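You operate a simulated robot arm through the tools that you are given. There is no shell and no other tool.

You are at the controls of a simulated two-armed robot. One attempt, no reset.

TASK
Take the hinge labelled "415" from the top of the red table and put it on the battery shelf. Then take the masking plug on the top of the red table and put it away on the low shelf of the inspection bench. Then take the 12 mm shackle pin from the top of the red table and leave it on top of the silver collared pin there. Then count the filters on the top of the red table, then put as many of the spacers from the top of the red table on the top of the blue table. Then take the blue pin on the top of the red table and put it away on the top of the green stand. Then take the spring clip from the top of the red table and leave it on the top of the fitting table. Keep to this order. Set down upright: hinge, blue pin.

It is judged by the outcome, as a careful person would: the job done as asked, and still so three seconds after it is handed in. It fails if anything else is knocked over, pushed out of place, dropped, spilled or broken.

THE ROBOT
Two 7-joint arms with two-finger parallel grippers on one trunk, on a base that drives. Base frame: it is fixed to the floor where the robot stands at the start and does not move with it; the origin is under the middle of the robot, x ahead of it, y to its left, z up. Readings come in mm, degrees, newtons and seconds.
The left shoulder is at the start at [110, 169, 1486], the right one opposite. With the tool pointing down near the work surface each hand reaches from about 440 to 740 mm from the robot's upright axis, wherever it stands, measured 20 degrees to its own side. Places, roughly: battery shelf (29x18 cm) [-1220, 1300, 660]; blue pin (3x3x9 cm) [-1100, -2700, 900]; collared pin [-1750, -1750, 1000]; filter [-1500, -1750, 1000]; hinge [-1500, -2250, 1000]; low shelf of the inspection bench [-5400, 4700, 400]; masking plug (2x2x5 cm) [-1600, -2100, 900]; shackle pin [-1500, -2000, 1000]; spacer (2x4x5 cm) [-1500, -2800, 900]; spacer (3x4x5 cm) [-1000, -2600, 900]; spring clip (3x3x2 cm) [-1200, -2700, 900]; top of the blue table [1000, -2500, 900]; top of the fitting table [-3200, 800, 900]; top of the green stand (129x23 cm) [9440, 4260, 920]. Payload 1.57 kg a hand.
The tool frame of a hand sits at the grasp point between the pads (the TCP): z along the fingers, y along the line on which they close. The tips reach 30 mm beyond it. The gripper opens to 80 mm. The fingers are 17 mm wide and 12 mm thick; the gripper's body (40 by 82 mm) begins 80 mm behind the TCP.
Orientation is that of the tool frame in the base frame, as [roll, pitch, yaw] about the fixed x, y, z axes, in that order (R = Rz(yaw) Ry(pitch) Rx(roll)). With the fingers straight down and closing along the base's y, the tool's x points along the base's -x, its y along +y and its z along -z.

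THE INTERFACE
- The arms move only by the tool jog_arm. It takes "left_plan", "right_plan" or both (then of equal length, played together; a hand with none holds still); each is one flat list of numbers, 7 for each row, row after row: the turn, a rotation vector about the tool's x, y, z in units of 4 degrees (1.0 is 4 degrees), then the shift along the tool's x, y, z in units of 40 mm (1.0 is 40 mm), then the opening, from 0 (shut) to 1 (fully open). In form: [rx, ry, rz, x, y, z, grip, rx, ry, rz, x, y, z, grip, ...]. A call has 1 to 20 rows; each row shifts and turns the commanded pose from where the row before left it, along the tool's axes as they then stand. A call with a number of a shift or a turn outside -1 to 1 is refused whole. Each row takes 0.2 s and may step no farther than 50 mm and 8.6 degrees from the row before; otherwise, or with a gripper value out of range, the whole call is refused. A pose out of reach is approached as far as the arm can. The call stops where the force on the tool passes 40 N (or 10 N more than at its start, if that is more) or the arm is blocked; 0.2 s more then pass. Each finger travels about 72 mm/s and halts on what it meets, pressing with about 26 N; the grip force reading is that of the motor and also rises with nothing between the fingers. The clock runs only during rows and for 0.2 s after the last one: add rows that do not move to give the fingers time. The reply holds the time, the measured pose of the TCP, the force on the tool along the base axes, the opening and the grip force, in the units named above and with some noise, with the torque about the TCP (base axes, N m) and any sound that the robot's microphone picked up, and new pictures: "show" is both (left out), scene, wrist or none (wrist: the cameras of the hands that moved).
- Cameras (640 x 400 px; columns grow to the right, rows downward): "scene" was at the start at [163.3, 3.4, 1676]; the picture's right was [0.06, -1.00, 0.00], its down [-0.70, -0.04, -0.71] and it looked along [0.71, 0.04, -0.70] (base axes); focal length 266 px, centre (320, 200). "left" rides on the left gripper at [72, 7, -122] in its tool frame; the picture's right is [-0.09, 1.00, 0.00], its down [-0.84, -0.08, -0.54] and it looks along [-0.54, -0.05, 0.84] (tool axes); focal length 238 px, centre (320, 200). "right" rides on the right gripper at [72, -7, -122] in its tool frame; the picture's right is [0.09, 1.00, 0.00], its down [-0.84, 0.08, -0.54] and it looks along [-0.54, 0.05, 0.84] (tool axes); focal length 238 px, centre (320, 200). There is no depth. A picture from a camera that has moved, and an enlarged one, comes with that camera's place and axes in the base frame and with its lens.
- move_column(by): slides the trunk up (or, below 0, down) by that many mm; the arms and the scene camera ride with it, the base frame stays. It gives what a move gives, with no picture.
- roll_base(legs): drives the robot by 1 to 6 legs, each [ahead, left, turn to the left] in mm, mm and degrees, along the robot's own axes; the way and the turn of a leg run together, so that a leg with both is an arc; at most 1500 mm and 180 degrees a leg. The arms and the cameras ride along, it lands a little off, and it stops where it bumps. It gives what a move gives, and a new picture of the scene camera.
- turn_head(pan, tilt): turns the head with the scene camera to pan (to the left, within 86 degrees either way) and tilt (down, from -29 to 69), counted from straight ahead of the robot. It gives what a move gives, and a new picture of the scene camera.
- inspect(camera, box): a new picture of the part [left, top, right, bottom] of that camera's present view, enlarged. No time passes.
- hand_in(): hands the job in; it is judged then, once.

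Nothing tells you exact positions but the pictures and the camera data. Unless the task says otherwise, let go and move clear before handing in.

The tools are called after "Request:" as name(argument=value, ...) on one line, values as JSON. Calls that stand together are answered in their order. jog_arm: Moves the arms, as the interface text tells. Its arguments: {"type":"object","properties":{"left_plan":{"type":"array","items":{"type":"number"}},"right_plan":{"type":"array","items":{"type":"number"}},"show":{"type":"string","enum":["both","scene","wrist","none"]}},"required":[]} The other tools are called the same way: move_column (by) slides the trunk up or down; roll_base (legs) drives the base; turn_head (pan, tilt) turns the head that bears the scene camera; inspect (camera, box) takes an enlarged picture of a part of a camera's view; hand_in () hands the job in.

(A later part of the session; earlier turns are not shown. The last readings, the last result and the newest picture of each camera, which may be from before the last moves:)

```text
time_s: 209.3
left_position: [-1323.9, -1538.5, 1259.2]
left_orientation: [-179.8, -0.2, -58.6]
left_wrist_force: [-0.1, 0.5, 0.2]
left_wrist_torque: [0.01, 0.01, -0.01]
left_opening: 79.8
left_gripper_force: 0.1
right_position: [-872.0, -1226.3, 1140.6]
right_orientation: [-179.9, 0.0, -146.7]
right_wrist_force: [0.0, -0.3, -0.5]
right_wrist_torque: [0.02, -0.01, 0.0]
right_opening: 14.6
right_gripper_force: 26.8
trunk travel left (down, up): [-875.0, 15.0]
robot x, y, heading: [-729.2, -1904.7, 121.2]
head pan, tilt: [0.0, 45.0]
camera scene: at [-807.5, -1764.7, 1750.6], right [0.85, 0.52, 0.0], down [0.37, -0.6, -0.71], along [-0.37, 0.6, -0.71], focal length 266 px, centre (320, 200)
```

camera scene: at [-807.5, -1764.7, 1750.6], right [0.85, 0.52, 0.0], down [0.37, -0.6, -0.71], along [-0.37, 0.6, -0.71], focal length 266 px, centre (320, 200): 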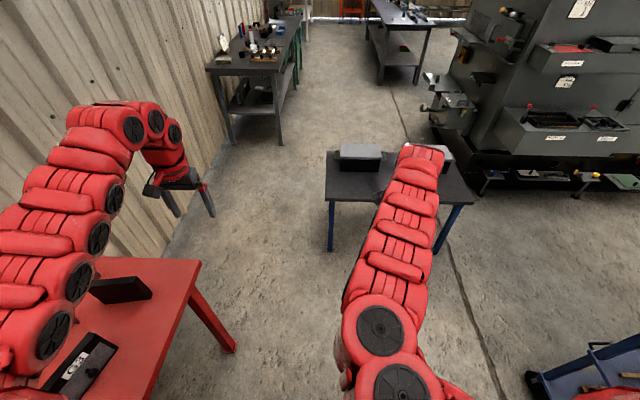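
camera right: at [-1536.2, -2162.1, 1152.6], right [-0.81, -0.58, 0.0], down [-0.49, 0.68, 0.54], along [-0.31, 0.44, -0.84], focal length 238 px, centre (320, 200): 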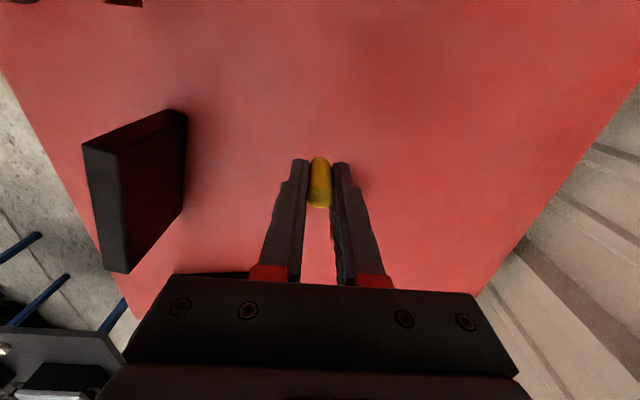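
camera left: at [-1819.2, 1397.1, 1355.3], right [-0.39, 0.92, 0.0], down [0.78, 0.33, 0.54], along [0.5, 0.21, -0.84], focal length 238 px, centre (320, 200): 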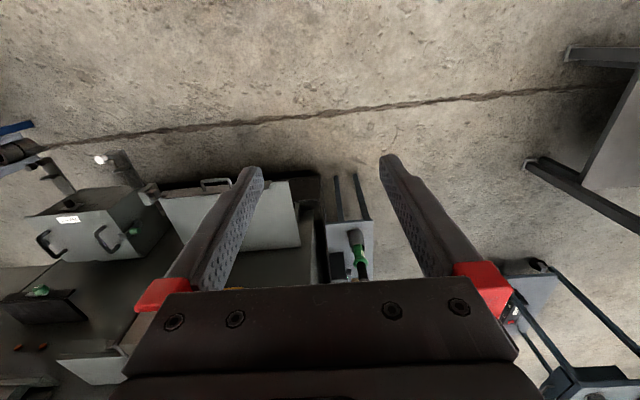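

Request:
roll_base(legs=[[800, 0, 0], [480, 520, 0], [620, 0, 0], [600, -720, 0]])

Request:
turn_head(pan=0, tilt=20)

```text
time_s: 224.6
left_position: [-2409.5, 730.7, 1259.7]
left_orientation: [-179.9, -0.2, -59.0]
left_wrist_force: [0.7, -0.5, -0.3]
left_wrist_torque: [0.0, 0.03, 0.02]
left_opening: 80.0
left_gripper_force: 0.1
right_position: [-1956.1, 1037.8, 1140.5]
right_orientation: [-179.9, 0.1, -147.2]
right_wrist_force: [-0.9, 0.3, -0.8]
right_wrist_torque: [-0.01, 0.03, 0.03]
right_opening: 14.6
right_gripper_force: 26.7
trunk travel left (down, up): [-875.0, 15.0]
robot x, y, heading: [-1813.7, 360.5, 120.9]
head pan, tilt: [0.0, 45.0]
camera scene: at [-1895.6, 499.2, 1750.6], right [0.86, 0.51, 0.0], down [0.36, -0.61, -0.71], along [-0.36, 0.61, -0.71], focal length 266 px, centre (320, 200)
```

scene: 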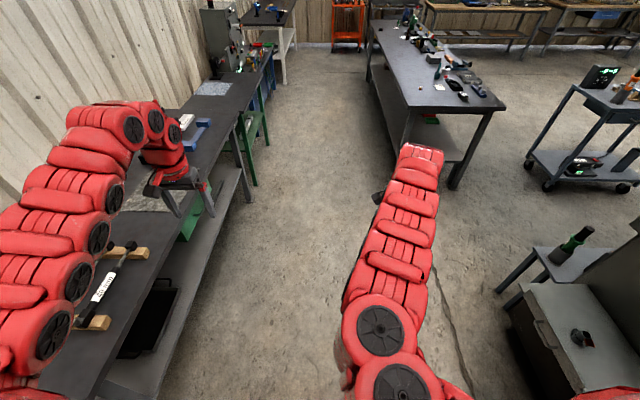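

```text
time_s: 225.5
left_position: [-2409.8, 732.7, 1258.7]
left_orientation: [-180.0, -0.2, -59.0]
left_wrist_force: [0.7, -0.7, 0.4]
left_wrist_torque: [0.03, 0.0, 0.02]
left_opening: 80.2
left_gripper_force: 0.1
right_position: [-1955.9, 1039.7, 1140.0]
right_orientation: [-179.8, 0.0, -147.2]
right_wrist_force: [-1.3, -0.3, -0.5]
right_wrist_torque: [-0.05, -0.03, 0.0]
right_opening: 14.3
right_gripper_force: 26.2
trunk travel left (down, up): [-875.0, 15.0]
robot x, y, heading: [-1812.1, 363.0, 120.8]
head pan, tilt: [0.0, 20.0]
camera scene: at [-1901.4, 510.1, 1789.2], right [0.86, 0.51, 0.0], down [0.18, -0.29, -0.94], along [-0.48, 0.81, -0.34], focal length 266 px, centre (320, 200)
```

scene: 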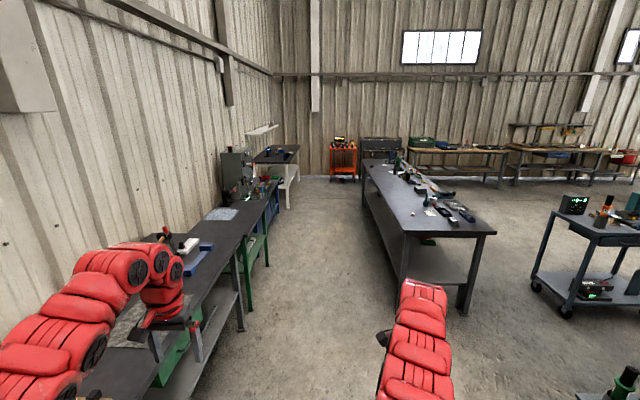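

Request:
inspect(camera="scene", box=[210, 110, 370, 210])

Request:
inspect(camera="scene", box=[60, 180, 300, 400])

```text
4.00 times, centred on (290, 160) of scene
camera zoom: at [-1901.4, 510.1, 1789.2], right [0.86, 0.51, 0.0], down [0.18, -0.29, -0.94], along [-0.48, 0.81, -0.34], focal length 1062 px, centre (440, 360)
```

zoom: 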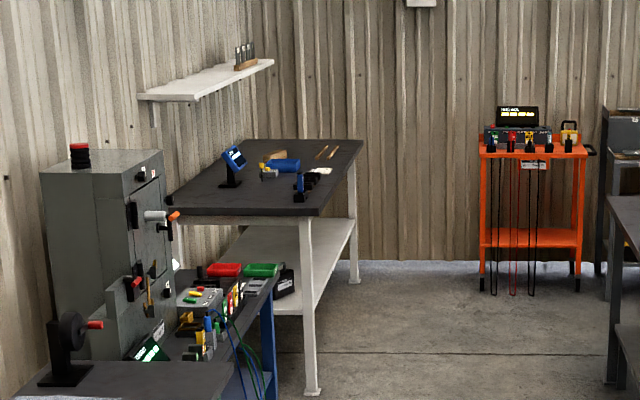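

```text
1.82 times, centred on (180, 290) of scene
camera zoom: at [-1901.4, 510.1, 1789.2], right [0.86, 0.51, 0.0], down [0.18, -0.29, -0.94], along [-0.48, 0.81, -0.34], focal length 483 px, centre (574, 36)
```

zoom: 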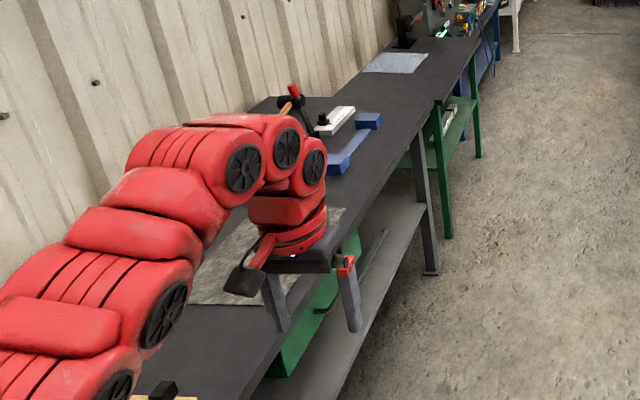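

The plug is held. The inspection bench is the white-legged one at the far end of this aisle, on the left; I'll drive up the aisle toward it.

Request:
roll_base(legs=[[1500, -60, 0], [1500, 0, 0], [1200, 0, 0]])

Request:
turn_head(pan=50, tilt=40)

```text
refused: leg 1 is longer than a leg can be; nothing moved
```

```text
time_s: 226.6
left_position: [-2410.0, 730.8, 1259.3]
left_orientation: [180.0, -0.1, -59.0]
left_wrist_force: [0.3, -0.9, -0.3]
left_wrist_torque: [0.02, 0.03, 0.01]
left_opening: 80.0
left_gripper_force: 0.0
right_position: [-1954.9, 1039.4, 1139.6]
right_orientation: [-179.8, 0.0, -147.3]
right_wrist_force: [0.4, -0.2, -0.7]
right_wrist_torque: [0.01, -0.05, -0.02]
right_opening: 14.5
right_gripper_force: 25.7
trunk travel left (down, up): [-875.0, 15.0]
robot x, y, heading: [-1812.8, 360.4, 120.7]
head pan, tilt: [50.0, 40.0]
camera scene: at [-1937.7, 443.7, 1757.9], right [0.16, 0.99, 0.0], down [0.63, -0.1, -0.77], along [-0.76, 0.12, -0.64], focal length 266 px, centre (320, 200)
```

scene: 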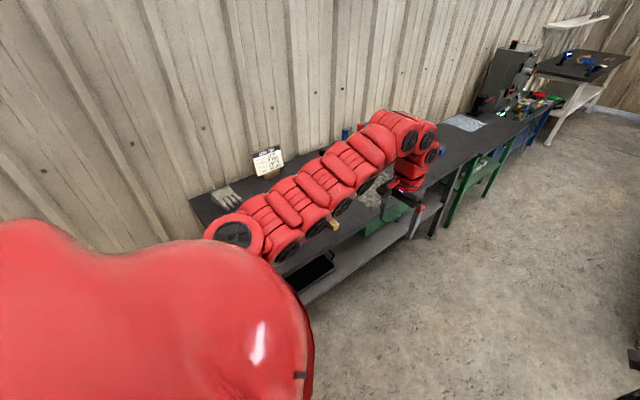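

Request:
roll_base(legs=[[1400, -60, 0], [1400, 0, 0], [1400, 0, 0]])

Request:
inspect(camera="scene", box=[0, 0, 640, 400])

```text
time_s: 246.6
left_position: [-4498.2, 4346.5, 1259.5]
left_orientation: [180.0, -0.2, -60.8]
left_wrist_force: [-0.1, 0.3, 0.0]
left_wrist_torque: [-0.01, 0.03, -0.01]
left_opening: 80.1
left_gripper_force: 0.2
right_position: [-4034.9, 4639.3, 1141.2]
right_orientation: [-179.9, 0.0, -149.0]
right_wrist_force: [0.2, 0.0, -0.4]
right_wrist_torque: [-0.02, -0.02, 0.0]
right_opening: 14.4
right_gripper_force: 26.1
trunk travel left (down, up): [-875.0, 15.0]
robot x, y, heading: [-3912.7, 3961.9, 118.8]
head pan, tilt: [50.0, 40.0]
camera scene: at [-4035.5, 4043.3, 1757.9], right [0.19, 0.98, 0.0], down [0.63, -0.12, -0.77], along [-0.75, 0.15, -0.64], focal length 266 px, centre (320, 200)
```

scene: 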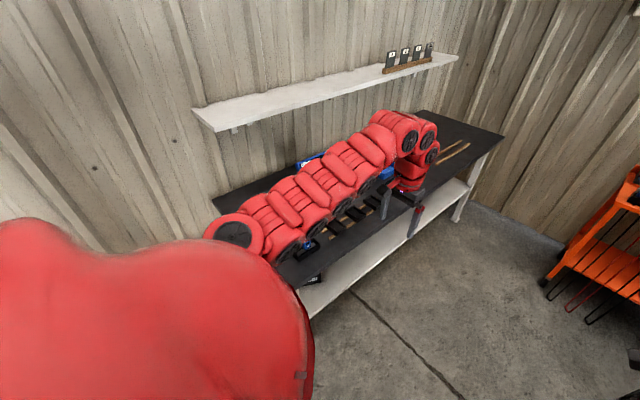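

```text
1.00 times, centred on (320, 200) of scene (not enlarged: the box is as wide or as high as the picture)
camera zoom: at [-4035.5, 4043.3, 1757.9], right [0.19, 0.98, 0.0], down [0.63, -0.12, -0.77], along [-0.75, 0.15, -0.64], focal length 266 px, centre (320, 200)
```

zoom: 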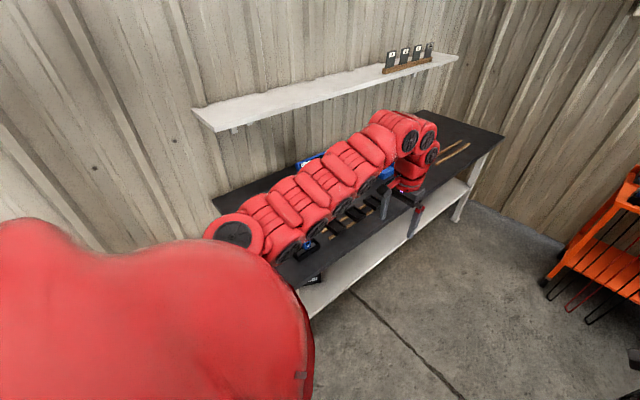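

Request:
roll_base(legs=[[1064, 0, 0], [0, 0, 139.5]])

Request:
turn_head(pan=-50, tilt=45)

```text
time_s: 258.0
left_position: [-4172.0, 4227.2, 1257.9]
left_orientation: [-179.9, -0.2, 84.7]
left_wrist_force: [-0.1, 0.4, 0.4]
left_wrist_torque: [-0.02, 0.01, 0.01]
left_opening: 79.7
left_gripper_force: 0.1
right_position: [-4721.8, 4248.6, 1140.5]
right_orientation: [180.0, 0.0, -3.5]
right_wrist_force: [-0.4, 0.2, -0.4]
right_wrist_torque: [0.01, 0.01, 0.01]
right_opening: 14.3
right_gripper_force: 25.9
trunk travel left (down, up): [-875.0, 15.0]
robot x, y, heading: [-4431.6, 4877.2, -95.3]
head pan, tilt: [50.0, 40.0]
camera scene: at [-4380.9, 4735.2, 1757.8], right [-0.71, -0.7, 0.0], down [-0.45, 0.46, -0.77], along [0.54, -0.55, -0.64], focal length 266 px, centre (320, 200)
```

scene: 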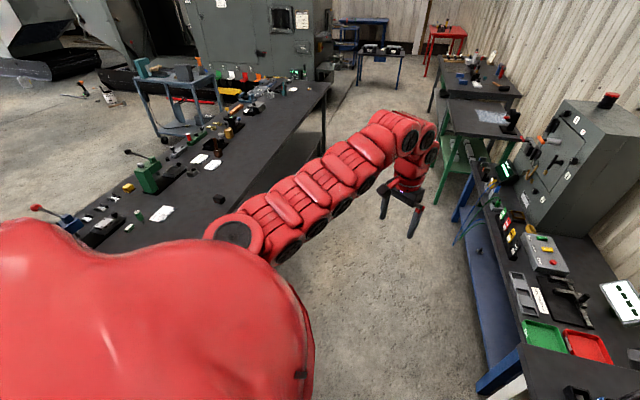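

```text
time_s: 259.8
left_position: [-4171.0, 4228.0, 1258.3]
left_orientation: [180.0, -0.2, 84.7]
left_wrist_force: [0.0, 0.2, -0.2]
left_wrist_torque: [-0.01, -0.02, 0.0]
left_opening: 80.0
left_gripper_force: 0.0
right_position: [-4721.3, 4247.5, 1140.0]
right_orientation: [-179.8, 0.0, -3.6]
right_wrist_force: [-0.5, 0.1, -1.0]
right_wrist_torque: [-0.01, 0.01, 0.03]
right_opening: 14.4
right_gripper_force: 26.1
trunk travel left (down, up): [-875.0, 15.0]
robot x, y, heading: [-4435.7, 4878.4, -95.4]
head pan, tilt: [-50.0, 45.0]
camera scene: at [-4507.4, 4749.6, 1750.6], right [-0.57, 0.82, 0.0], down [0.58, 0.4, -0.71], along [-0.58, -0.4, -0.71], focal length 266 px, centre (320, 200)
```

scene: 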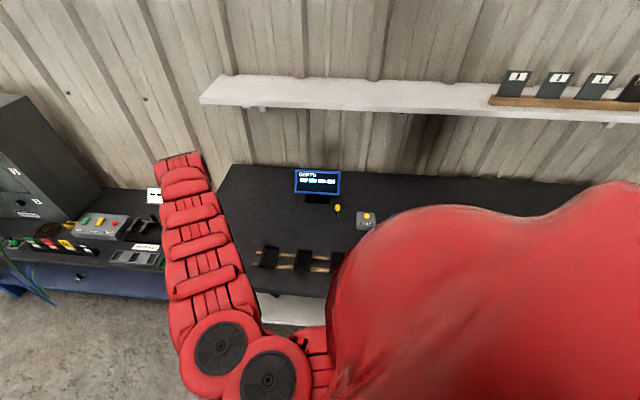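

I'm beside the inspection bench with it on my right. I'll back away into the aisle, swing the right arm toward the bench side, then lower the trunk before reaching under the bench top.

Request:
roll_base(legs=[[-314, 200, 0]])

Request:
jog_arm(right_plan=[0, 0, 0.5, -0.5, 0, 0, 0, 0, 0, 0.96, -0.93, 0, 0, 0, 0, 0, 0.96, -0.93, 0, 0, 0, 0, 0, 0.96, -0.93, 0, 0, 0, 0, 0, 0.96, -0.93, 0, 0, 0, 0, 0, 0.96, -0.93, 0, 0, 0, 0, 0, 0.96, -0.93, 0, 0, 0, 0, 0, 0.96, -0.93, 0, 0, 0, 0, 0, 0.96, -0.93, 0, 0, 0, 0, 0, 0.96, -0.93, 0, 0, 0, 0, 0, 0.96, -0.93, 0, 0, 0, 0, 0, 0.96, -0.93, 0, 0, 0, 0, 0, 0.96, -0.93, 0, 0, 0, 0, 0, 0.5, -0.5, 0, 0, 0], show="both")

```text
time_s: 262.1
left_position: [-3950.9, 4524.6, 1258.0]
left_orientation: [179.9, -0.2, 84.5]
left_wrist_force: [0.2, -0.5, 0.0]
left_wrist_torque: [-0.01, 0.03, 0.0]
left_opening: 79.8
left_gripper_force: 0.0
right_position: [-4499.4, 4547.1, 1139.0]
right_orientation: [-179.8, 0.0, -3.6]
right_wrist_force: [-0.5, 0.1, 0.5]
right_wrist_torque: [-0.03, -0.04, 0.04]
right_opening: 14.2
right_gripper_force: 26.4
trunk travel left (down, up): [-875.0, 15.0]
robot x, y, heading: [-4209.6, 5178.6, -95.7]
head pan, tilt: [-50.0, 45.0]
camera scene: at [-4285.3, 5047.8, 1750.4], right [-0.56, 0.83, 0.0], down [0.58, 0.4, -0.71], along [-0.58, -0.4, -0.71], focal length 266 px, centre (320, 200)
```

scene: 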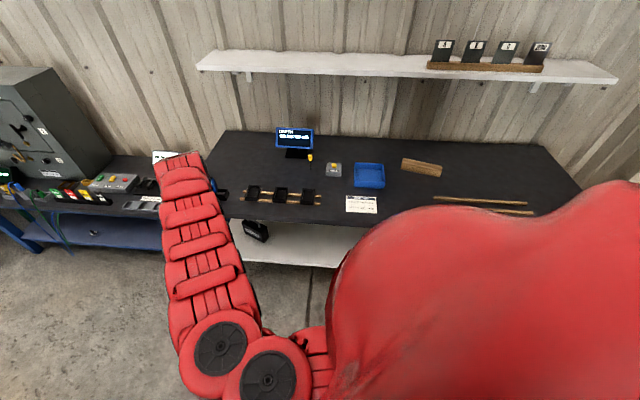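

```text
time_s: 265.1
left_position: [-3949.4, 4528.9, 1261.1]
left_orientation: [-179.9, 0.0, 84.6]
left_wrist_force: [0.5, -0.9, 0.6]
left_wrist_torque: [0.0, 0.0, 0.0]
left_opening: 80.3
left_gripper_force: 0.0
right_position: [-4911.0, 4762.1, 1142.0]
right_orientation: [-179.9, -0.2, -53.5]
right_wrist_force: [1.0, 0.5, -0.1]
right_wrist_torque: [0.04, 0.02, -0.03]
right_opening: 14.6
right_gripper_force: 26.1
right hand out of reach, approached as far as the arm can: row 14
trunk travel left (down, up): [-875.0, 15.0]
robot x, y, heading: [-4210.2, 5176.7, -95.1]
head pan, tilt: [-50.0, 45.0]
camera scene: at [-4285.6, 5051.5, 1750.8], right [-0.57, 0.82, 0.0], down [0.58, 0.4, -0.71], along [-0.58, -0.4, -0.71], focal length 266 px, centre (320, 200)
camera right: at [-4863.4, 4708.2, 1263.2], right [-0.74, -0.67, 0.0], down [-0.56, 0.63, 0.54], along [-0.36, 0.4, -0.84], focal length 238 px, centre (320, 200)
```

scene: 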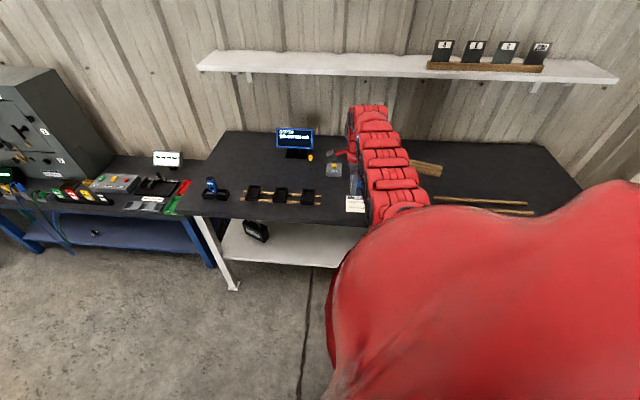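
right: 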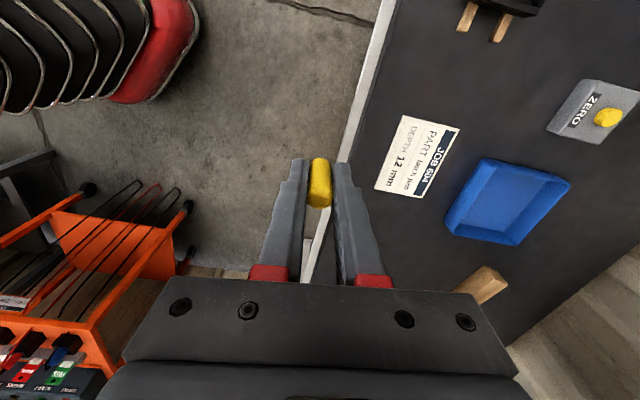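

Request:
roll_base(legs=[[-44, 67, 0]])

Request:
jog_arm(right_plan=[0, 0, 0, 0, 0, -0.3, 0, 0, 0, 0, 0, 0, -0.5, 0, 0, 0, 0, 0, 0, -0.6, 0, 0, 0, 0, 0, 0, -0.6, 0, 0, 0, 0, 0, 0, -0.6, 0, 0, 0, 0, 0, 0, -0.4, 0, 0, 0, 0, 0, 0, 0, 0], show="none")

Request:
move_column(by=-500)

Request:
jog_arm(right_plan=[0, 0, 0, 0, 0, 0, 0], show="both")

```text
time_s: 266.2
left_position: [-3886.5, 4560.6, 1259.3]
left_orientation: [179.8, -0.3, 84.1]
left_wrist_force: [0.2, 0.4, 0.5]
left_wrist_torque: [-0.02, -0.01, 0.01]
left_opening: 80.1
left_gripper_force: 0.1
right_position: [-4845.8, 4802.3, 1138.3]
right_orientation: [-179.8, -0.2, -53.9]
right_wrist_force: [-0.1, 0.6, -1.3]
right_wrist_torque: [0.04, -0.02, -0.01]
right_opening: 14.3
right_gripper_force: 25.8
trunk travel left (down, up): [-875.0, 15.0]
robot x, y, heading: [-4141.3, 5211.5, -96.0]
head pan, tilt: [-50.0, 45.0]
camera scene: at [-4219.2, 5084.7, 1750.1], right [-0.56, 0.83, 0.0], down [0.59, 0.4, -0.7], along [-0.58, -0.4, -0.71], focal length 266 px, centre (320, 200)
```

scene: 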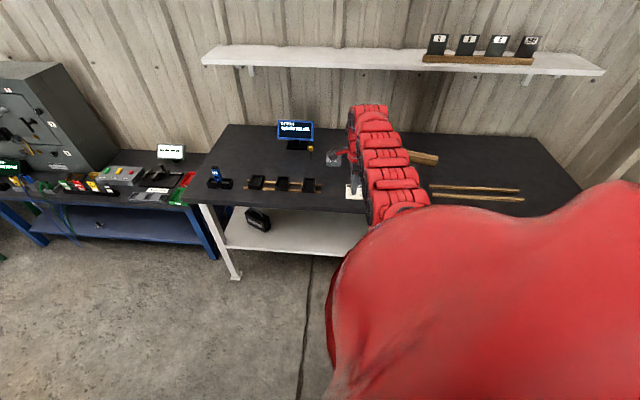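

```text
time_s: 267.8
left_position: [-3884.1, 4562.3, 1258.5]
left_orientation: [-180.0, -0.1, 84.2]
left_wrist_force: [-0.4, -0.2, 0.3]
left_wrist_torque: [-0.01, 0.01, -0.01]
left_opening: 79.7
left_gripper_force: 0.1
right_position: [-4843.4, 4805.0, 1261.2]
right_orientation: [-179.9, 0.0, -53.8]
right_wrist_force: [-1.6, 0.3, -0.7]
right_wrist_torque: [-0.01, -0.01, -0.01]
right_opening: 14.5
right_gripper_force: 25.9
trunk travel left (down, up): [-875.0, 15.0]
robot x, y, heading: [-4139.9, 5212.3, -95.8]
head pan, tilt: [-50.0, 45.0]
```

```text
refused: -500 is not a number from -400 to 400
```

```text
time_s: 268.2
left_position: [-3883.3, 4562.3, 1258.6]
left_orientation: [-179.9, -0.2, 84.2]
left_wrist_force: [0.2, -0.4, 0.1]
left_wrist_torque: [0.02, 0.02, -0.02]
left_opening: 79.8
left_gripper_force: 0.0
right_position: [-4843.3, 4803.9, 1261.1]
right_orientation: [-180.0, 0.0, -53.9]
right_wrist_force: [-0.2, 0.0, 0.4]
right_wrist_torque: [-0.01, -0.03, -0.01]
right_opening: 14.4
right_gripper_force: 26.0
trunk travel left (down, up): [-875.0, 15.0]
robot x, y, heading: [-4139.7, 5215.7, -95.8]
head pan, tilt: [-50.0, 45.0]
camera scene: at [-4213.5, 5086.9, 1750.6], right [-0.56, 0.83, 0.0], down [0.59, 0.4, -0.71], along [-0.59, -0.4, -0.71], focal length 266 px, centre (320, 200)
camera right: at [-4796.0, 4749.7, 1383.3], right [-0.75, -0.66, 0.0], down [-0.56, 0.63, 0.54], along [-0.36, 0.41, -0.84], focal length 238 px, centre (320, 200)
```

scene: 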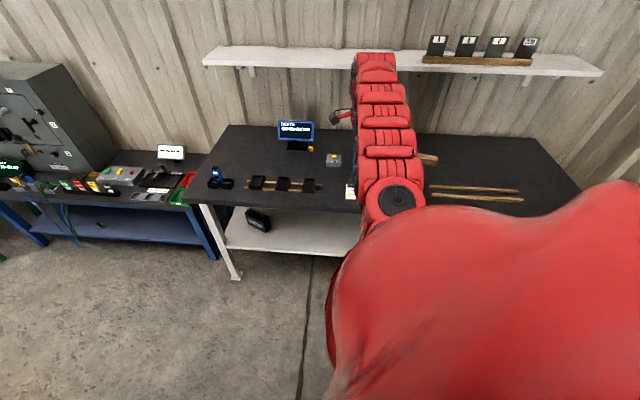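
right: 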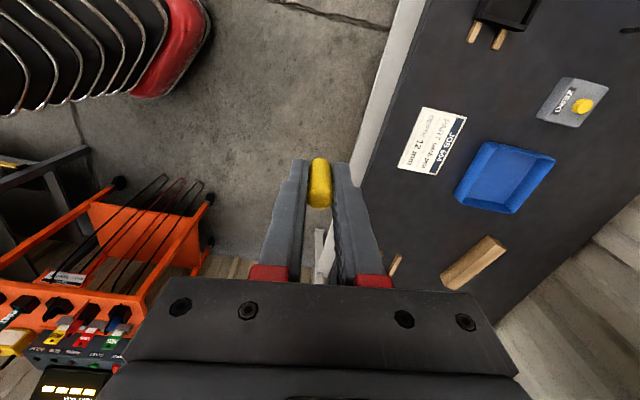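

Request:
move_column(by=-380)

Request:
move_column(by=-380)

Request:
jog_arm(right_plan=[0, 0, 0, 0, 0, 0, 0], show="both")

```text
time_s: 271.9
left_position: [-3883.9, 4560.9, 878.2]
left_orientation: [-180.0, -0.2, 84.3]
left_wrist_force: [-0.3, -0.1, -0.2]
left_wrist_torque: [0.01, -0.01, -0.02]
left_opening: 80.0
left_gripper_force: 0.0
right_position: [-4843.4, 4804.9, 881.1]
right_orientation: [-180.0, -0.1, -53.9]
right_wrist_force: [0.7, -0.9, -0.4]
right_wrist_torque: [-0.03, -0.01, 0.0]
right_opening: 14.4
right_gripper_force: 25.9
trunk travel left (down, up): [-495.0, 395.0]
robot x, y, heading: [-4136.3, 5211.9, -95.8]
head pan, tilt: [-50.0, 45.0]
```

```text
time_s: 275.6
left_position: [-3882.1, 4561.5, 498.8]
left_orientation: [-179.9, -0.2, 84.2]
left_wrist_force: [0.4, 0.2, -0.4]
left_wrist_torque: [-0.01, 0.0, 0.02]
left_opening: 80.1
left_gripper_force: 0.0
right_position: [-4843.3, 4805.3, 501.0]
right_orientation: [180.0, 0.0, -53.9]
right_wrist_force: [0.1, -0.4, 0.2]
right_wrist_torque: [0.01, 0.02, -0.01]
right_opening: 14.4
right_gripper_force: 26.5
trunk travel left (down, up): [-115.0, 775.0]
robot x, y, heading: [-4138.1, 5214.6, -96.1]
head pan, tilt: [-50.0, 45.0]
```

```text
time_s: 275.9
left_position: [-3883.6, 4561.5, 499.2]
left_orientation: [-180.0, -0.2, 84.2]
left_wrist_force: [-0.1, -0.1, 1.2]
left_wrist_torque: [0.01, -0.01, -0.03]
left_opening: 80.1
left_gripper_force: 0.1
right_position: [-4843.0, 4803.5, 500.6]
right_orientation: [-180.0, 0.0, -53.9]
right_wrist_force: [0.4, -0.7, -0.5]
right_wrist_torque: [-0.01, 0.01, -0.01]
right_opening: 14.4
right_gripper_force: 26.0
trunk travel left (down, up): [-115.0, 775.0]
robot x, y, heading: [-4141.3, 5212.0, -95.8]
head pan, tilt: [-50.0, 45.0]
camera scene: at [-4214.1, 5086.9, 990.6], right [-0.56, 0.83, 0.0], down [0.59, 0.4, -0.71], along [-0.59, -0.4, -0.71], focal length 266 px, centre (320, 200)
camera right: at [-4796.5, 4749.8, 623.1], right [-0.75, -0.66, 0.0], down [-0.56, 0.63, 0.54], along [-0.36, 0.41, -0.84], focal length 238 px, centre (320, 200)
```

scene: 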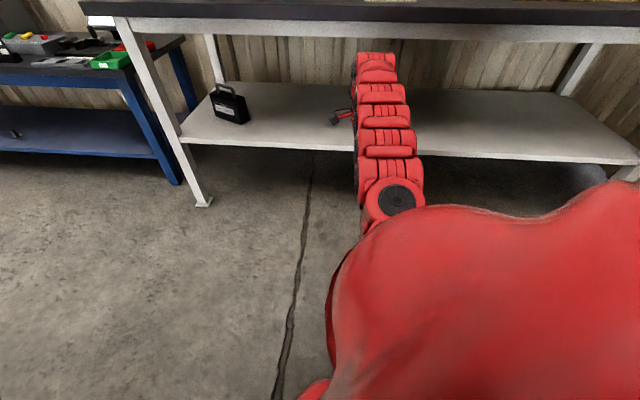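
right: 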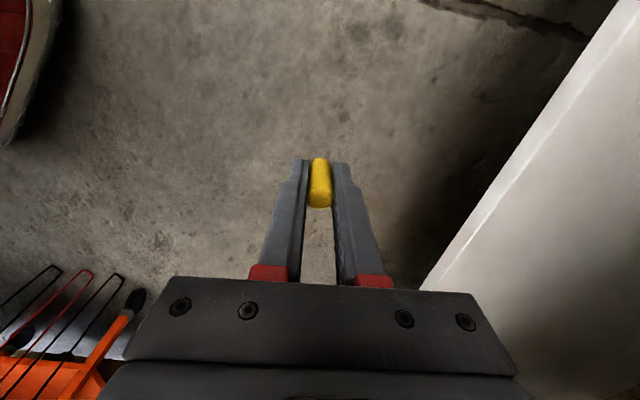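

The low shelf (z about 403) is empty apart from a small case on the left, and the bench apron's underside is near z 780. I'll lower the shoulder fully, hold the hand just above shelf height, and slide in with the base.

Request:
jog_arm(right_plan=[0, 0, 0, 0, 0, -0.2, 0, 0, 0, 0, 0, 0, -0.4, 0, 0, 0, 0, 0, 0, -0.5, 0, 0, 0, 0, 0, 0, -0.5, 0, 0, 0, 0, 0, 0, -0.3, 0, 0, 0, 0, 0, 0, 0, 0], show="none")

Request:
move_column(by=-110)

Request:
jog_arm(right_plan=[0, 0, 0, 0, 0, 0, 0], show="both")

```text
time_s: 277.4
left_position: [-3883.5, 4562.0, 499.2]
left_orientation: [-179.9, -0.1, 84.1]
left_wrist_force: [-0.3, 0.1, 0.0]
left_wrist_torque: [0.01, 0.0, 0.01]
left_opening: 79.9
left_gripper_force: 0.1
right_position: [-4828.4, 4803.3, 571.1]
right_orientation: [180.0, 0.0, -53.9]
right_wrist_force: [-0.5, -0.5, -1.7]
right_wrist_torque: [0.02, -0.02, -0.02]
right_opening: 14.5
right_gripper_force: 26.4
right hand out of reach, approached as far as the arm can: row 3, 4
trunk travel left (down, up): [-115.0, 775.0]
robot x, y, heading: [-4141.9, 5213.6, -96.0]
head pan, tilt: [-50.0, 45.0]
```

```text
time_s: 278.8
left_position: [-3883.2, 4561.2, 388.7]
left_orientation: [-179.9, -0.2, 84.2]
left_wrist_force: [0.7, 0.2, 0.6]
left_wrist_torque: [0.02, 0.04, 0.0]
left_opening: 80.2
left_gripper_force: 0.1
right_position: [-4827.3, 4803.2, 462.4]
right_orientation: [179.9, 0.0, -53.9]
right_wrist_force: [-0.3, 0.9, 0.3]
right_wrist_torque: [-0.02, -0.02, 0.01]
right_opening: 14.6
right_gripper_force: 26.1
trunk travel left (down, up): [-5.0, 885.0]
robot x, y, heading: [-4140.5, 5214.8, -95.9]
head pan, tilt: [-50.0, 45.0]
```

```text
time_s: 279.2
left_position: [-3882.4, 4562.0, 388.0]
left_orientation: [180.0, -0.2, 84.2]
left_wrist_force: [0.4, -0.1, 0.5]
left_wrist_torque: [0.01, 0.02, 0.0]
left_opening: 79.9
left_gripper_force: 0.0
right_position: [-4826.9, 4802.8, 461.2]
right_orientation: [-179.9, 0.1, -54.0]
right_wrist_force: [0.0, 0.2, -0.4]
right_wrist_torque: [0.02, -0.04, 0.0]
right_opening: 14.4
right_gripper_force: 25.9
trunk travel left (down, up): [-5.0, 885.0]
robot x, y, heading: [-4143.2, 5212.3, -95.9]
head pan, tilt: [-50.0, 45.0]
camera scene: at [-4214.1, 5086.9, 880.6], right [-0.56, 0.83, 0.0], down [0.59, 0.4, -0.71], along [-0.59, -0.4, -0.71], focal length 266 px, centre (320, 200)
camera right: at [-4780.6, 4748.1, 583.7], right [-0.75, -0.66, 0.0], down [-0.56, 0.63, 0.54], along [-0.36, 0.41, -0.84], focal length 238 px, centre (320, 200)
```

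scene: 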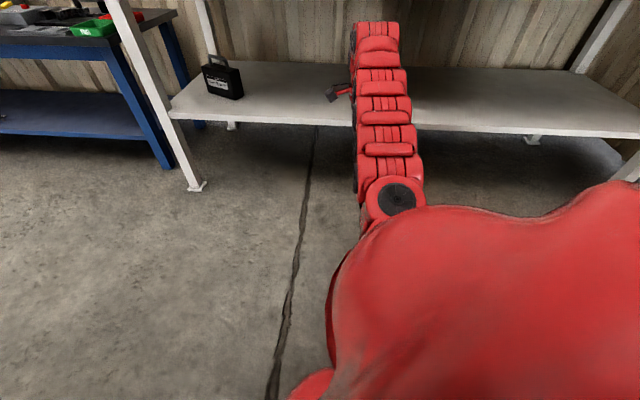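
right: 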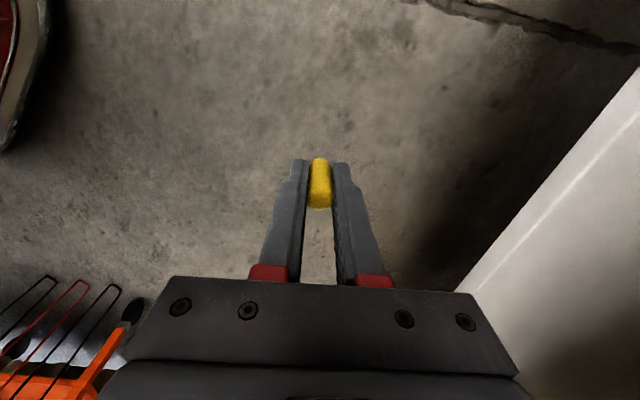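

Request:
roll_base(legs=[[96, -141, 0]])

Request:
jog_arm(right_plan=[0, 0, 0, 0, 0, 0, 0], show="wrist")

```text
time_s: 280.6
left_position: [-4033.0, 4480.3, 389.1]
left_orientation: [180.0, -0.2, 84.1]
left_wrist_force: [1.1, -0.3, -0.2]
left_wrist_torque: [0.02, -0.01, 0.06]
left_opening: 79.8
left_gripper_force: 0.1
right_position: [-4975.3, 4723.7, 462.4]
right_orientation: [-179.9, 0.0, -54.0]
right_wrist_force: [0.3, -0.3, -0.1]
right_wrist_torque: [-0.01, -0.03, 0.05]
right_opening: 14.7
right_gripper_force: 25.5
trunk travel left (down, up): [-5.0, 885.0]
robot x, y, heading: [-4288.4, 5134.0, -96.2]
head pan, tilt: [-50.0, 45.0]
camera scene: at [-4362.4, 5007.0, 880.6], right [-0.56, 0.83, 0.0], down [0.59, 0.4, -0.71], along [-0.59, -0.4, -0.71], focal length 266 px, centre (320, 200)
```

scene: 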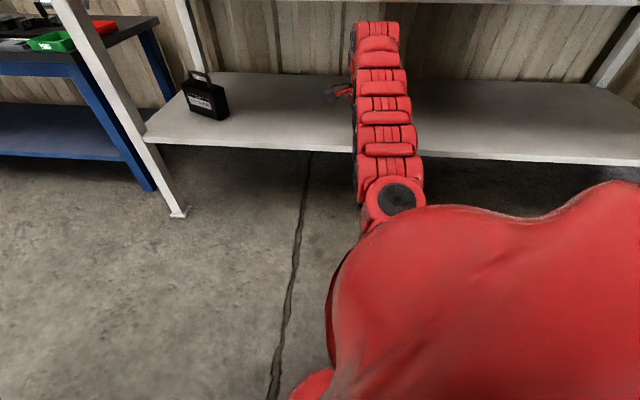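

```text
time_s: 281.0
left_position: [-4031.5, 4481.2, 388.0]
left_orientation: [-179.9, -0.1, 84.1]
left_wrist_force: [-0.3, -0.8, 0.0]
left_wrist_torque: [-0.03, -0.05, -0.02]
left_opening: 79.8
left_gripper_force: 0.0
right_position: [-4976.6, 4724.1, 462.2]
right_orientation: [180.0, 0.0, -54.0]
right_wrist_force: [-0.4, 1.2, -0.4]
right_wrist_torque: [-0.01, 0.03, -0.01]
right_opening: 14.4
right_gripper_force: 25.4
trunk travel left (down, up): [-5.0, 885.0]
robot x, y, heading: [-4290.7, 5130.9, -96.1]
head pan, tilt: [-50.0, 45.0]
camera right: at [-4929.6, 4669.2, 583.8], right [-0.75, -0.66, 0.0], down [-0.55, 0.63, 0.54], along [-0.36, 0.41, -0.84], focal length 238 px, centre (320, 200)
```

right: 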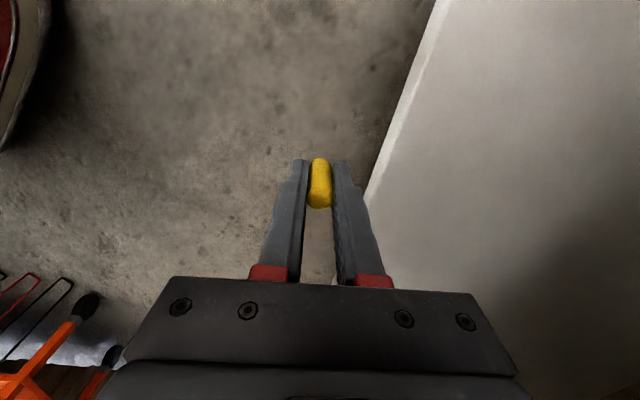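

Request:
roll_base(legs=[[73, -107, 0]])

Request:
jog_arm(right_plan=[0, 0, 0, 0, 0, 0, 0], show="wrist")

```text
time_s: 282.3
left_position: [-4144.3, 4419.8, 387.7]
left_orientation: [180.0, -0.2, 84.2]
left_wrist_force: [-1.0, -0.4, -0.2]
left_wrist_torque: [-0.02, 0.01, -0.03]
left_opening: 80.0
left_gripper_force: 0.0
right_position: [-5088.4, 4660.1, 460.9]
right_orientation: [-179.9, 0.1, -53.9]
right_wrist_force: [0.1, 0.0, 0.2]
right_wrist_torque: [0.01, 0.0, 0.03]
right_opening: 14.4
right_gripper_force: 26.1
trunk travel left (down, up): [-5.0, 885.0]
robot x, y, heading: [-4395.6, 5070.8, -95.6]
head pan, tilt: [-50.0, 45.0]
camera scene: at [-4475.5, 4945.5, 880.6], right [-0.56, 0.83, 0.0], down [0.59, 0.4, -0.71], along [-0.59, -0.4, -0.71], focal length 266 px, centre (320, 200)
```

scene: 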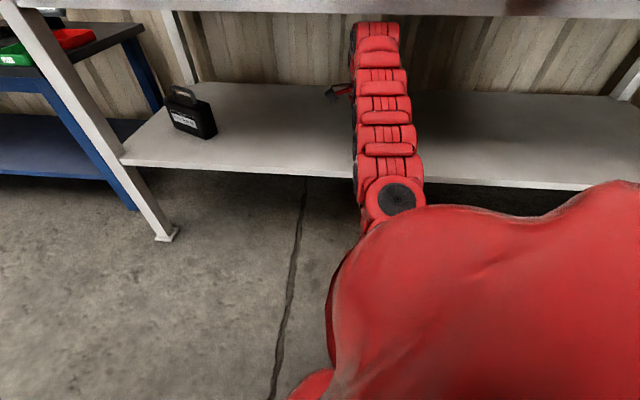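

```text
time_s: 282.7
left_position: [-4143.9, 4419.2, 388.9]
left_orientation: [179.9, -0.1, 84.2]
left_wrist_force: [0.4, -1.3, -0.5]
left_wrist_torque: [0.01, -0.05, 0.03]
left_opening: 80.1
left_gripper_force: 0.0
right_position: [-5088.8, 4660.8, 461.5]
right_orientation: [179.9, 0.0, -53.9]
right_wrist_force: [-0.3, 0.7, 0.0]
right_wrist_torque: [-0.02, 0.0, -0.03]
right_opening: 14.6
right_gripper_force: 25.8
trunk travel left (down, up): [-5.0, 885.0]
robot x, y, heading: [-4399.5, 5075.3, -95.8]
head pan, tilt: [-50.0, 45.0]
camera right: at [-5041.9, 4606.4, 583.8], right [-0.75, -0.66, 0.0], down [-0.56, 0.63, 0.54], along [-0.36, 0.41, -0.84], focal length 238 px, centre (320, 200)
```

right: 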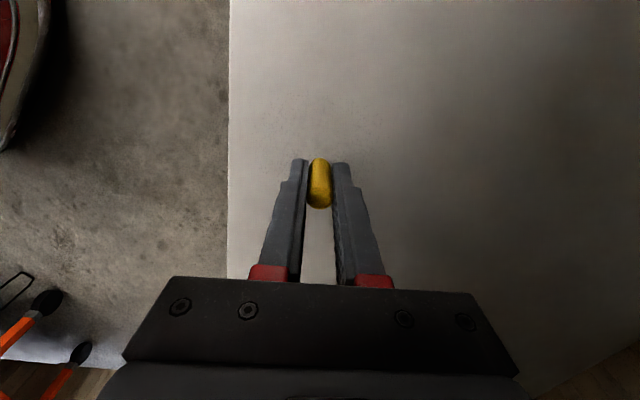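

Request:
jog_arm(right_plan=[0, 0, 0, 0, 0, 0.15, 0, 0, 0, 0, 0, 0, 0.2, 0, 0, 0, 0, 0, 0, 0.05, 0, 0, 0, 0, 0, 0, 0, 0], show="wrist")

Request:
jog_arm(right_plan=[0, 0, 0, 0, 0, 0.06, 0, 0, 0, 0, 0, 0, 0, 0], show="none")

```text
time_s: 283.7
left_position: [-4144.0, 4420.2, 389.1]
left_orientation: [179.9, -0.1, 84.3]
left_wrist_force: [0.2, 1.1, 0.6]
left_wrist_torque: [0.03, -0.03, -0.03]
left_opening: 80.0
left_gripper_force: 0.2
right_position: [-5088.3, 4660.7, 444.3]
right_orientation: [180.0, 0.0, -53.9]
right_wrist_force: [0.6, 0.0, 0.0]
right_wrist_torque: [0.04, -0.03, 0.02]
right_opening: 14.6
right_gripper_force: 25.9
trunk travel left (down, up): [-5.0, 885.0]
robot x, y, heading: [-4403.1, 5069.5, -95.8]
head pan, tilt: [-50.0, 45.0]
camera right: at [-5041.6, 4606.0, 566.9], right [-0.75, -0.66, 0.0], down [-0.56, 0.63, 0.54], along [-0.36, 0.41, -0.84], focal length 238 px, centre (320, 200)
```

right: 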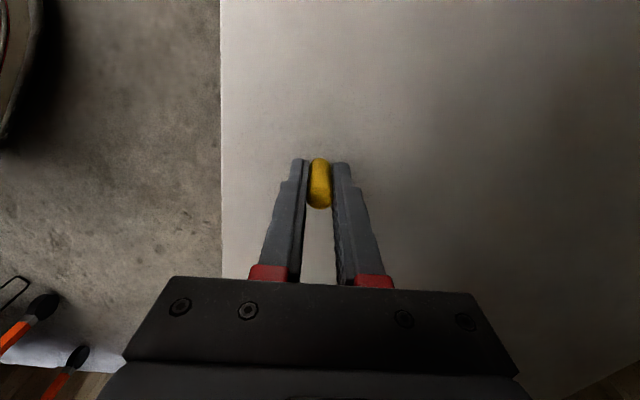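

```text
time_s: 284.3
left_position: [-4143.7, 4420.8, 389.3]
left_orientation: [180.0, 0.0, 84.2]
left_wrist_force: [0.0, -0.4, 0.4]
left_wrist_torque: [0.02, -0.01, -0.03]
left_opening: 80.0
left_gripper_force: 0.0
right_position: [-5089.1, 4660.4, 442.8]
right_orientation: [-180.0, 0.0, -54.0]
right_wrist_force: [-0.1, 0.5, -0.4]
right_wrist_torque: [-0.02, 0.02, 0.02]
right_opening: 14.6
right_gripper_force: 26.4
trunk travel left (down, up): [-5.0, 885.0]
robot x, y, heading: [-4400.4, 5073.9, -95.8]
head pan, tilt: [-50.0, 45.0]
```

Request:
jog_arm(right_plan=[0, 0, 0, 0, 0, 0.07, 0, 0, 0, 0, 0, 0, 0, 0], show="none")

Request:
jog_arm(right_plan=[0, 0, 0, 0, 0, 0.07, 0, 0, 0, 0, 0, 0, 0, 0], show="none")

```text
time_s: 284.9
left_position: [-4143.8, 4421.8, 389.5]
left_orientation: [180.0, -0.2, 84.2]
left_wrist_force: [-0.5, -0.8, 0.7]
left_wrist_torque: [0.02, 0.01, 0.0]
left_opening: 80.0
left_gripper_force: 0.0
right_position: [-5089.2, 4659.6, 440.3]
right_orientation: [-179.9, 0.0, -53.9]
right_wrist_force: [-0.6, 0.2, -0.2]
right_wrist_torque: [-0.01, -0.03, -0.02]
right_opening: 14.3
right_gripper_force: 26.1
trunk travel left (down, up): [-5.0, 885.0]
robot x, y, heading: [-4405.8, 5070.8, -95.7]
head pan, tilt: [-50.0, 45.0]
```

```text
time_s: 285.5
left_position: [-4143.9, 4420.5, 388.7]
left_orientation: [180.0, -0.2, 84.2]
left_wrist_force: [-0.1, 0.2, -0.4]
left_wrist_torque: [0.02, -0.02, -0.03]
left_opening: 80.0
left_gripper_force: 0.2
right_position: [-5088.5, 4660.4, 436.9]
right_orientation: [-180.0, 0.0, -53.9]
right_wrist_force: [-0.5, -0.1, -0.2]
right_wrist_torque: [-0.03, 0.03, 0.0]
right_opening: 14.6
right_gripper_force: 26.2
trunk travel left (down, up): [-5.0, 885.0]
robot x, y, heading: [-4397.0, 5071.2, -95.8]
head pan, tilt: [-50.0, 45.0]
```

Request:
jog_arm(right_plan=[0, 0, 0, 0, 0, 0.05, 0, 0, 0, 0, 0, 0, 0, 0], show="none")

Request:
jog_arm(right_plan=[0, 0, 0, 0, 0, 0.05, 0, 0, 0, 0, 0, 0, 0, 0], show="wrist")

```text
time_s: 286.1
left_position: [-4144.7, 4418.9, 388.3]
left_orientation: [-180.0, -0.1, 84.3]
left_wrist_force: [0.1, -0.1, 0.2]
left_wrist_torque: [0.01, 0.0, 0.01]
left_opening: 79.7
left_gripper_force: 0.1
right_position: [-5088.6, 4660.6, 434.3]
right_orientation: [-179.9, 0.1, -53.9]
right_wrist_force: [0.4, 0.0, 0.5]
right_wrist_torque: [-0.01, 0.01, -0.01]
right_opening: 14.4
right_gripper_force: 26.4
trunk travel left (down, up): [-5.0, 885.0]
robot x, y, heading: [-4401.6, 5070.5, -95.8]
head pan, tilt: [-50.0, 45.0]
```

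```text
time_s: 286.7
left_position: [-4143.6, 4420.1, 389.7]
left_orientation: [-179.9, 0.0, 84.2]
left_wrist_force: [-0.8, 0.2, 0.4]
left_wrist_torque: [0.02, 0.0, 0.0]
left_opening: 80.1
left_gripper_force: 0.0
right_position: [-5088.6, 4660.6, 433.1]
right_orientation: [-180.0, -0.1, -53.9]
right_wrist_force: [0.8, -2.1, 6.0]
right_wrist_torque: [-0.04, -0.02, 0.01]
right_opening: 14.6
right_gripper_force: 26.1
trunk travel left (down, up): [-5.0, 885.0]
robot x, y, heading: [-4402.5, 5071.8, -95.9]
head pan, tilt: [-50.0, 45.0]
camera right: at [-5041.8, 4606.4, 556.0], right [-0.75, -0.66, 0.0], down [-0.56, 0.63, 0.54], along [-0.36, 0.41, -0.84], focal length 238 px, centre (320, 200)
```

right: 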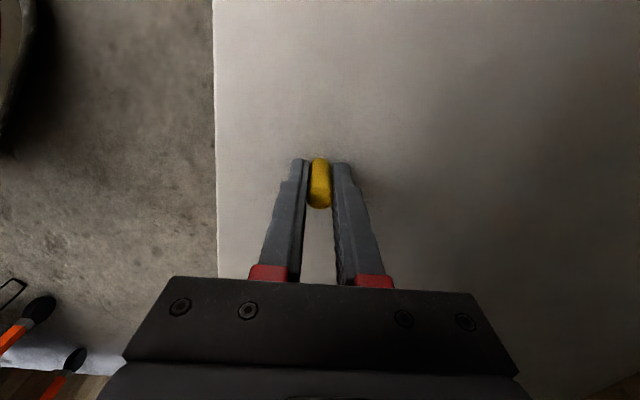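

Request:
jog_arm(right_plan=[0, 0, 0, 0, 0, 0, 0.22, 0, 0, 0, 0, 0, 0, 0.3, 0, 0, 0, 0, 0, 0, 0.45, 0, 0, 0, 0, 0, 0, 0.6, 0, 0, 0, 0, 0, 0, 0.6, 0, 0, 0, 0, 0, 0, 0.6], show="wrist")

```text
time_s: 288.1
left_position: [-4144.8, 4420.4, 387.7]
left_orientation: [179.9, -0.1, 84.2]
left_wrist_force: [0.9, 0.8, 0.4]
left_wrist_torque: [-0.02, -0.04, 0.01]
left_opening: 79.8
left_gripper_force: 0.0
right_position: [-5089.4, 4661.8, 433.1]
right_orientation: [-179.9, 0.0, -53.8]
right_wrist_force: [0.2, -1.2, 1.0]
right_wrist_torque: [0.0, 0.03, 0.03]
right_opening: 48.0
right_gripper_force: 0.1
trunk travel left (down, up): [-5.0, 885.0]
robot x, y, heading: [-4396.5, 5075.7, -95.8]
head pan, tilt: [-50.0, 45.0]
camera right: at [-5042.1, 4606.5, 555.1], right [-0.75, -0.66, 0.0], down [-0.56, 0.63, 0.54], along [-0.36, 0.41, -0.84], focal length 238 px, centre (320, 200)
```

right: 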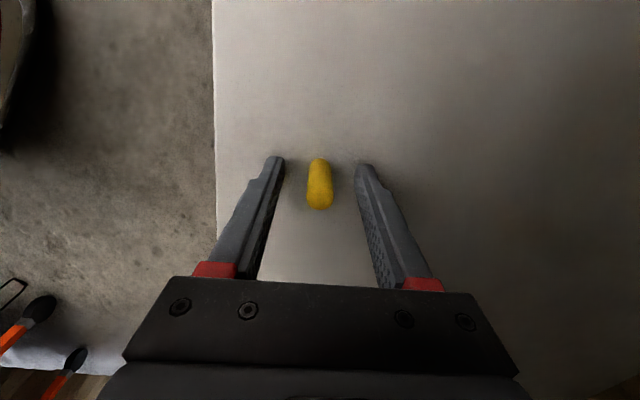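

Request:
jog_arm(right_plan=[0, 0, 0, 0, 0, -0.1, 0.6, 0, 0, 0, -0.4, 0, -0.05, 0.6, 0, 0, 0, -0.5, 0, 0, 0.6, 0, 0, 0, -0.5, 0, 0, 0.6, 0, 0, 0, -0.5, 0, 0, 0.6], show="both")

```text
time_s: 289.3
left_position: [-4145.2, 4420.3, 389.3]
left_orientation: [180.0, -0.1, 84.2]
left_wrist_force: [0.0, -0.6, 1.1]
left_wrist_torque: [0.05, -0.04, 0.03]
left_opening: 79.9
left_gripper_force: 0.1
right_position: [-5124.7, 4722.1, 435.1]
right_orientation: [-179.9, 0.0, -54.0]
right_wrist_force: [0.2, 0.2, -0.5]
right_wrist_torque: [-0.03, -0.02, 0.0]
right_opening: 48.1
right_gripper_force: 0.1
right hand out of reach, approached as far as the arm can: row 5
trunk travel left (down, up): [-5.0, 885.0]
robot x, y, heading: [-4401.5, 5067.9, -96.1]
head pan, tilt: [-50.0, 45.0]
camera scene: at [-4475.7, 4945.7, 880.5], right [-0.56, 0.83, 0.0], down [0.59, 0.4, -0.71], along [-0.59, -0.4, -0.71], focal length 266 px, centre (320, 200)
camera right: at [-5078.4, 4667.4, 558.4], right [-0.75, -0.66, 0.0], down [-0.56, 0.63, 0.54], along [-0.36, 0.41, -0.84], focal length 238 px, centre (320, 200)
```

scene: 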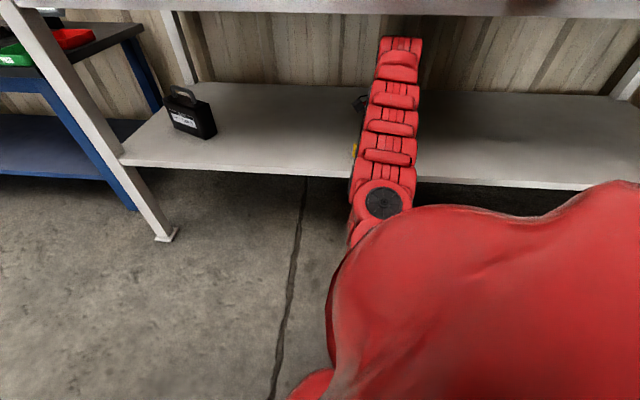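
right: 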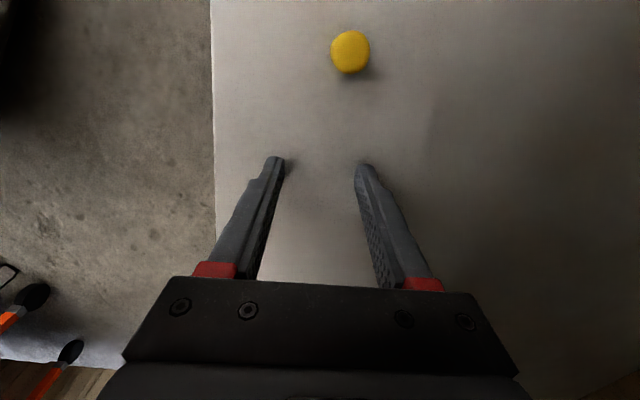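

Request:
jog_arm(right_plan=[0, 0, 0, 0, 0, -0.25, 0.6, 0, 0, 0, 0, 0, 0, 0.6], show="none")

Request:
roll_base(legs=[[-200, 295, 0]])

Request:
inspect(camera="scene", box=[200, 0, 500, 200])

```text
time_s: 289.9
left_position: [-4144.4, 4419.7, 389.1]
left_orientation: [-179.9, -0.2, 84.2]
left_wrist_force: [-0.2, -0.7, 0.0]
left_wrist_torque: [-0.02, 0.04, -0.03]
left_opening: 80.1
left_gripper_force: 0.1
right_position: [-5123.4, 4720.5, 445.9]
right_orientation: [-179.9, 0.0, -54.0]
right_wrist_force: [-0.3, -0.1, 0.7]
right_wrist_torque: [0.01, 0.03, -0.01]
right_opening: 47.8
right_gripper_force: 0.1
trunk travel left (down, up): [-5.0, 885.0]
robot x, y, heading: [-4400.5, 5069.7, -95.9]
head pan, tilt: [-50.0, 45.0]
```

```text
time_s: 292.2
left_position: [-3826.5, 4590.3, 389.7]
left_orientation: [180.0, -0.2, 84.5]
left_wrist_force: [-0.8, 0.1, 0.4]
left_wrist_torque: [0.01, 0.02, 0.02]
left_opening: 80.0
left_gripper_force: 0.1
right_position: [-4808.3, 4885.5, 445.4]
right_orientation: [-179.8, 0.0, -53.5]
right_wrist_force: [-0.4, 0.2, -0.7]
right_wrist_torque: [0.01, 0.0, 0.01]
right_opening: 47.9
right_gripper_force: 0.1
trunk travel left (down, up): [-5.0, 885.0]
robot x, y, heading: [-4088.8, 5236.4, -95.7]
head pan, tilt: [-50.0, 45.0]
camera scene: at [-4161.2, 5113.7, 880.6], right [-0.57, 0.82, 0.0], down [0.58, 0.4, -0.71], along [-0.58, -0.4, -0.71], focal length 266 px, centre (320, 200)
```

scene: 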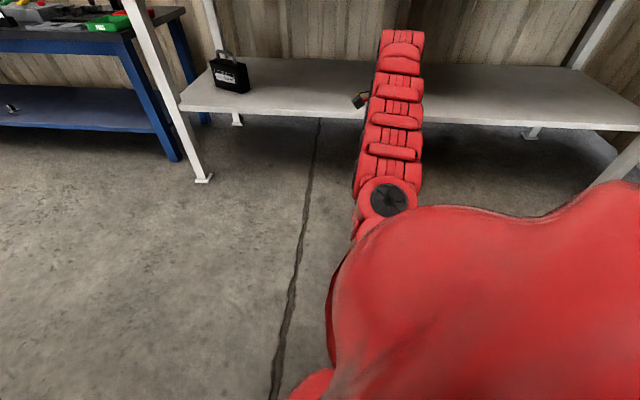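

```text
2.00 times, centred on (350, 100) of scene
camera zoom: at [-4161.2, 5113.7, 880.6], right [-0.57, 0.82, 0.0], down [0.58, 0.4, -0.71], along [-0.58, -0.4, -0.71], focal length 531 px, centre (260, 400)
```

zoom: 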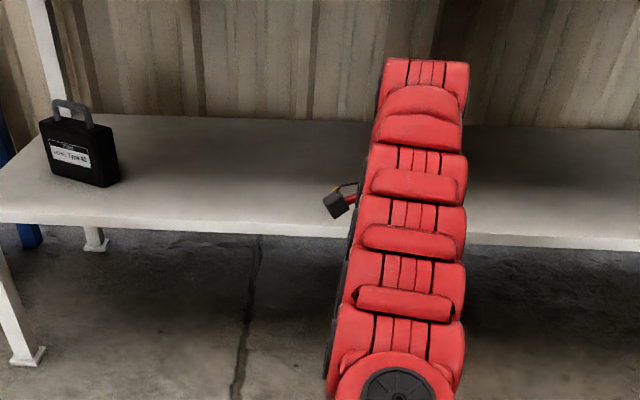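

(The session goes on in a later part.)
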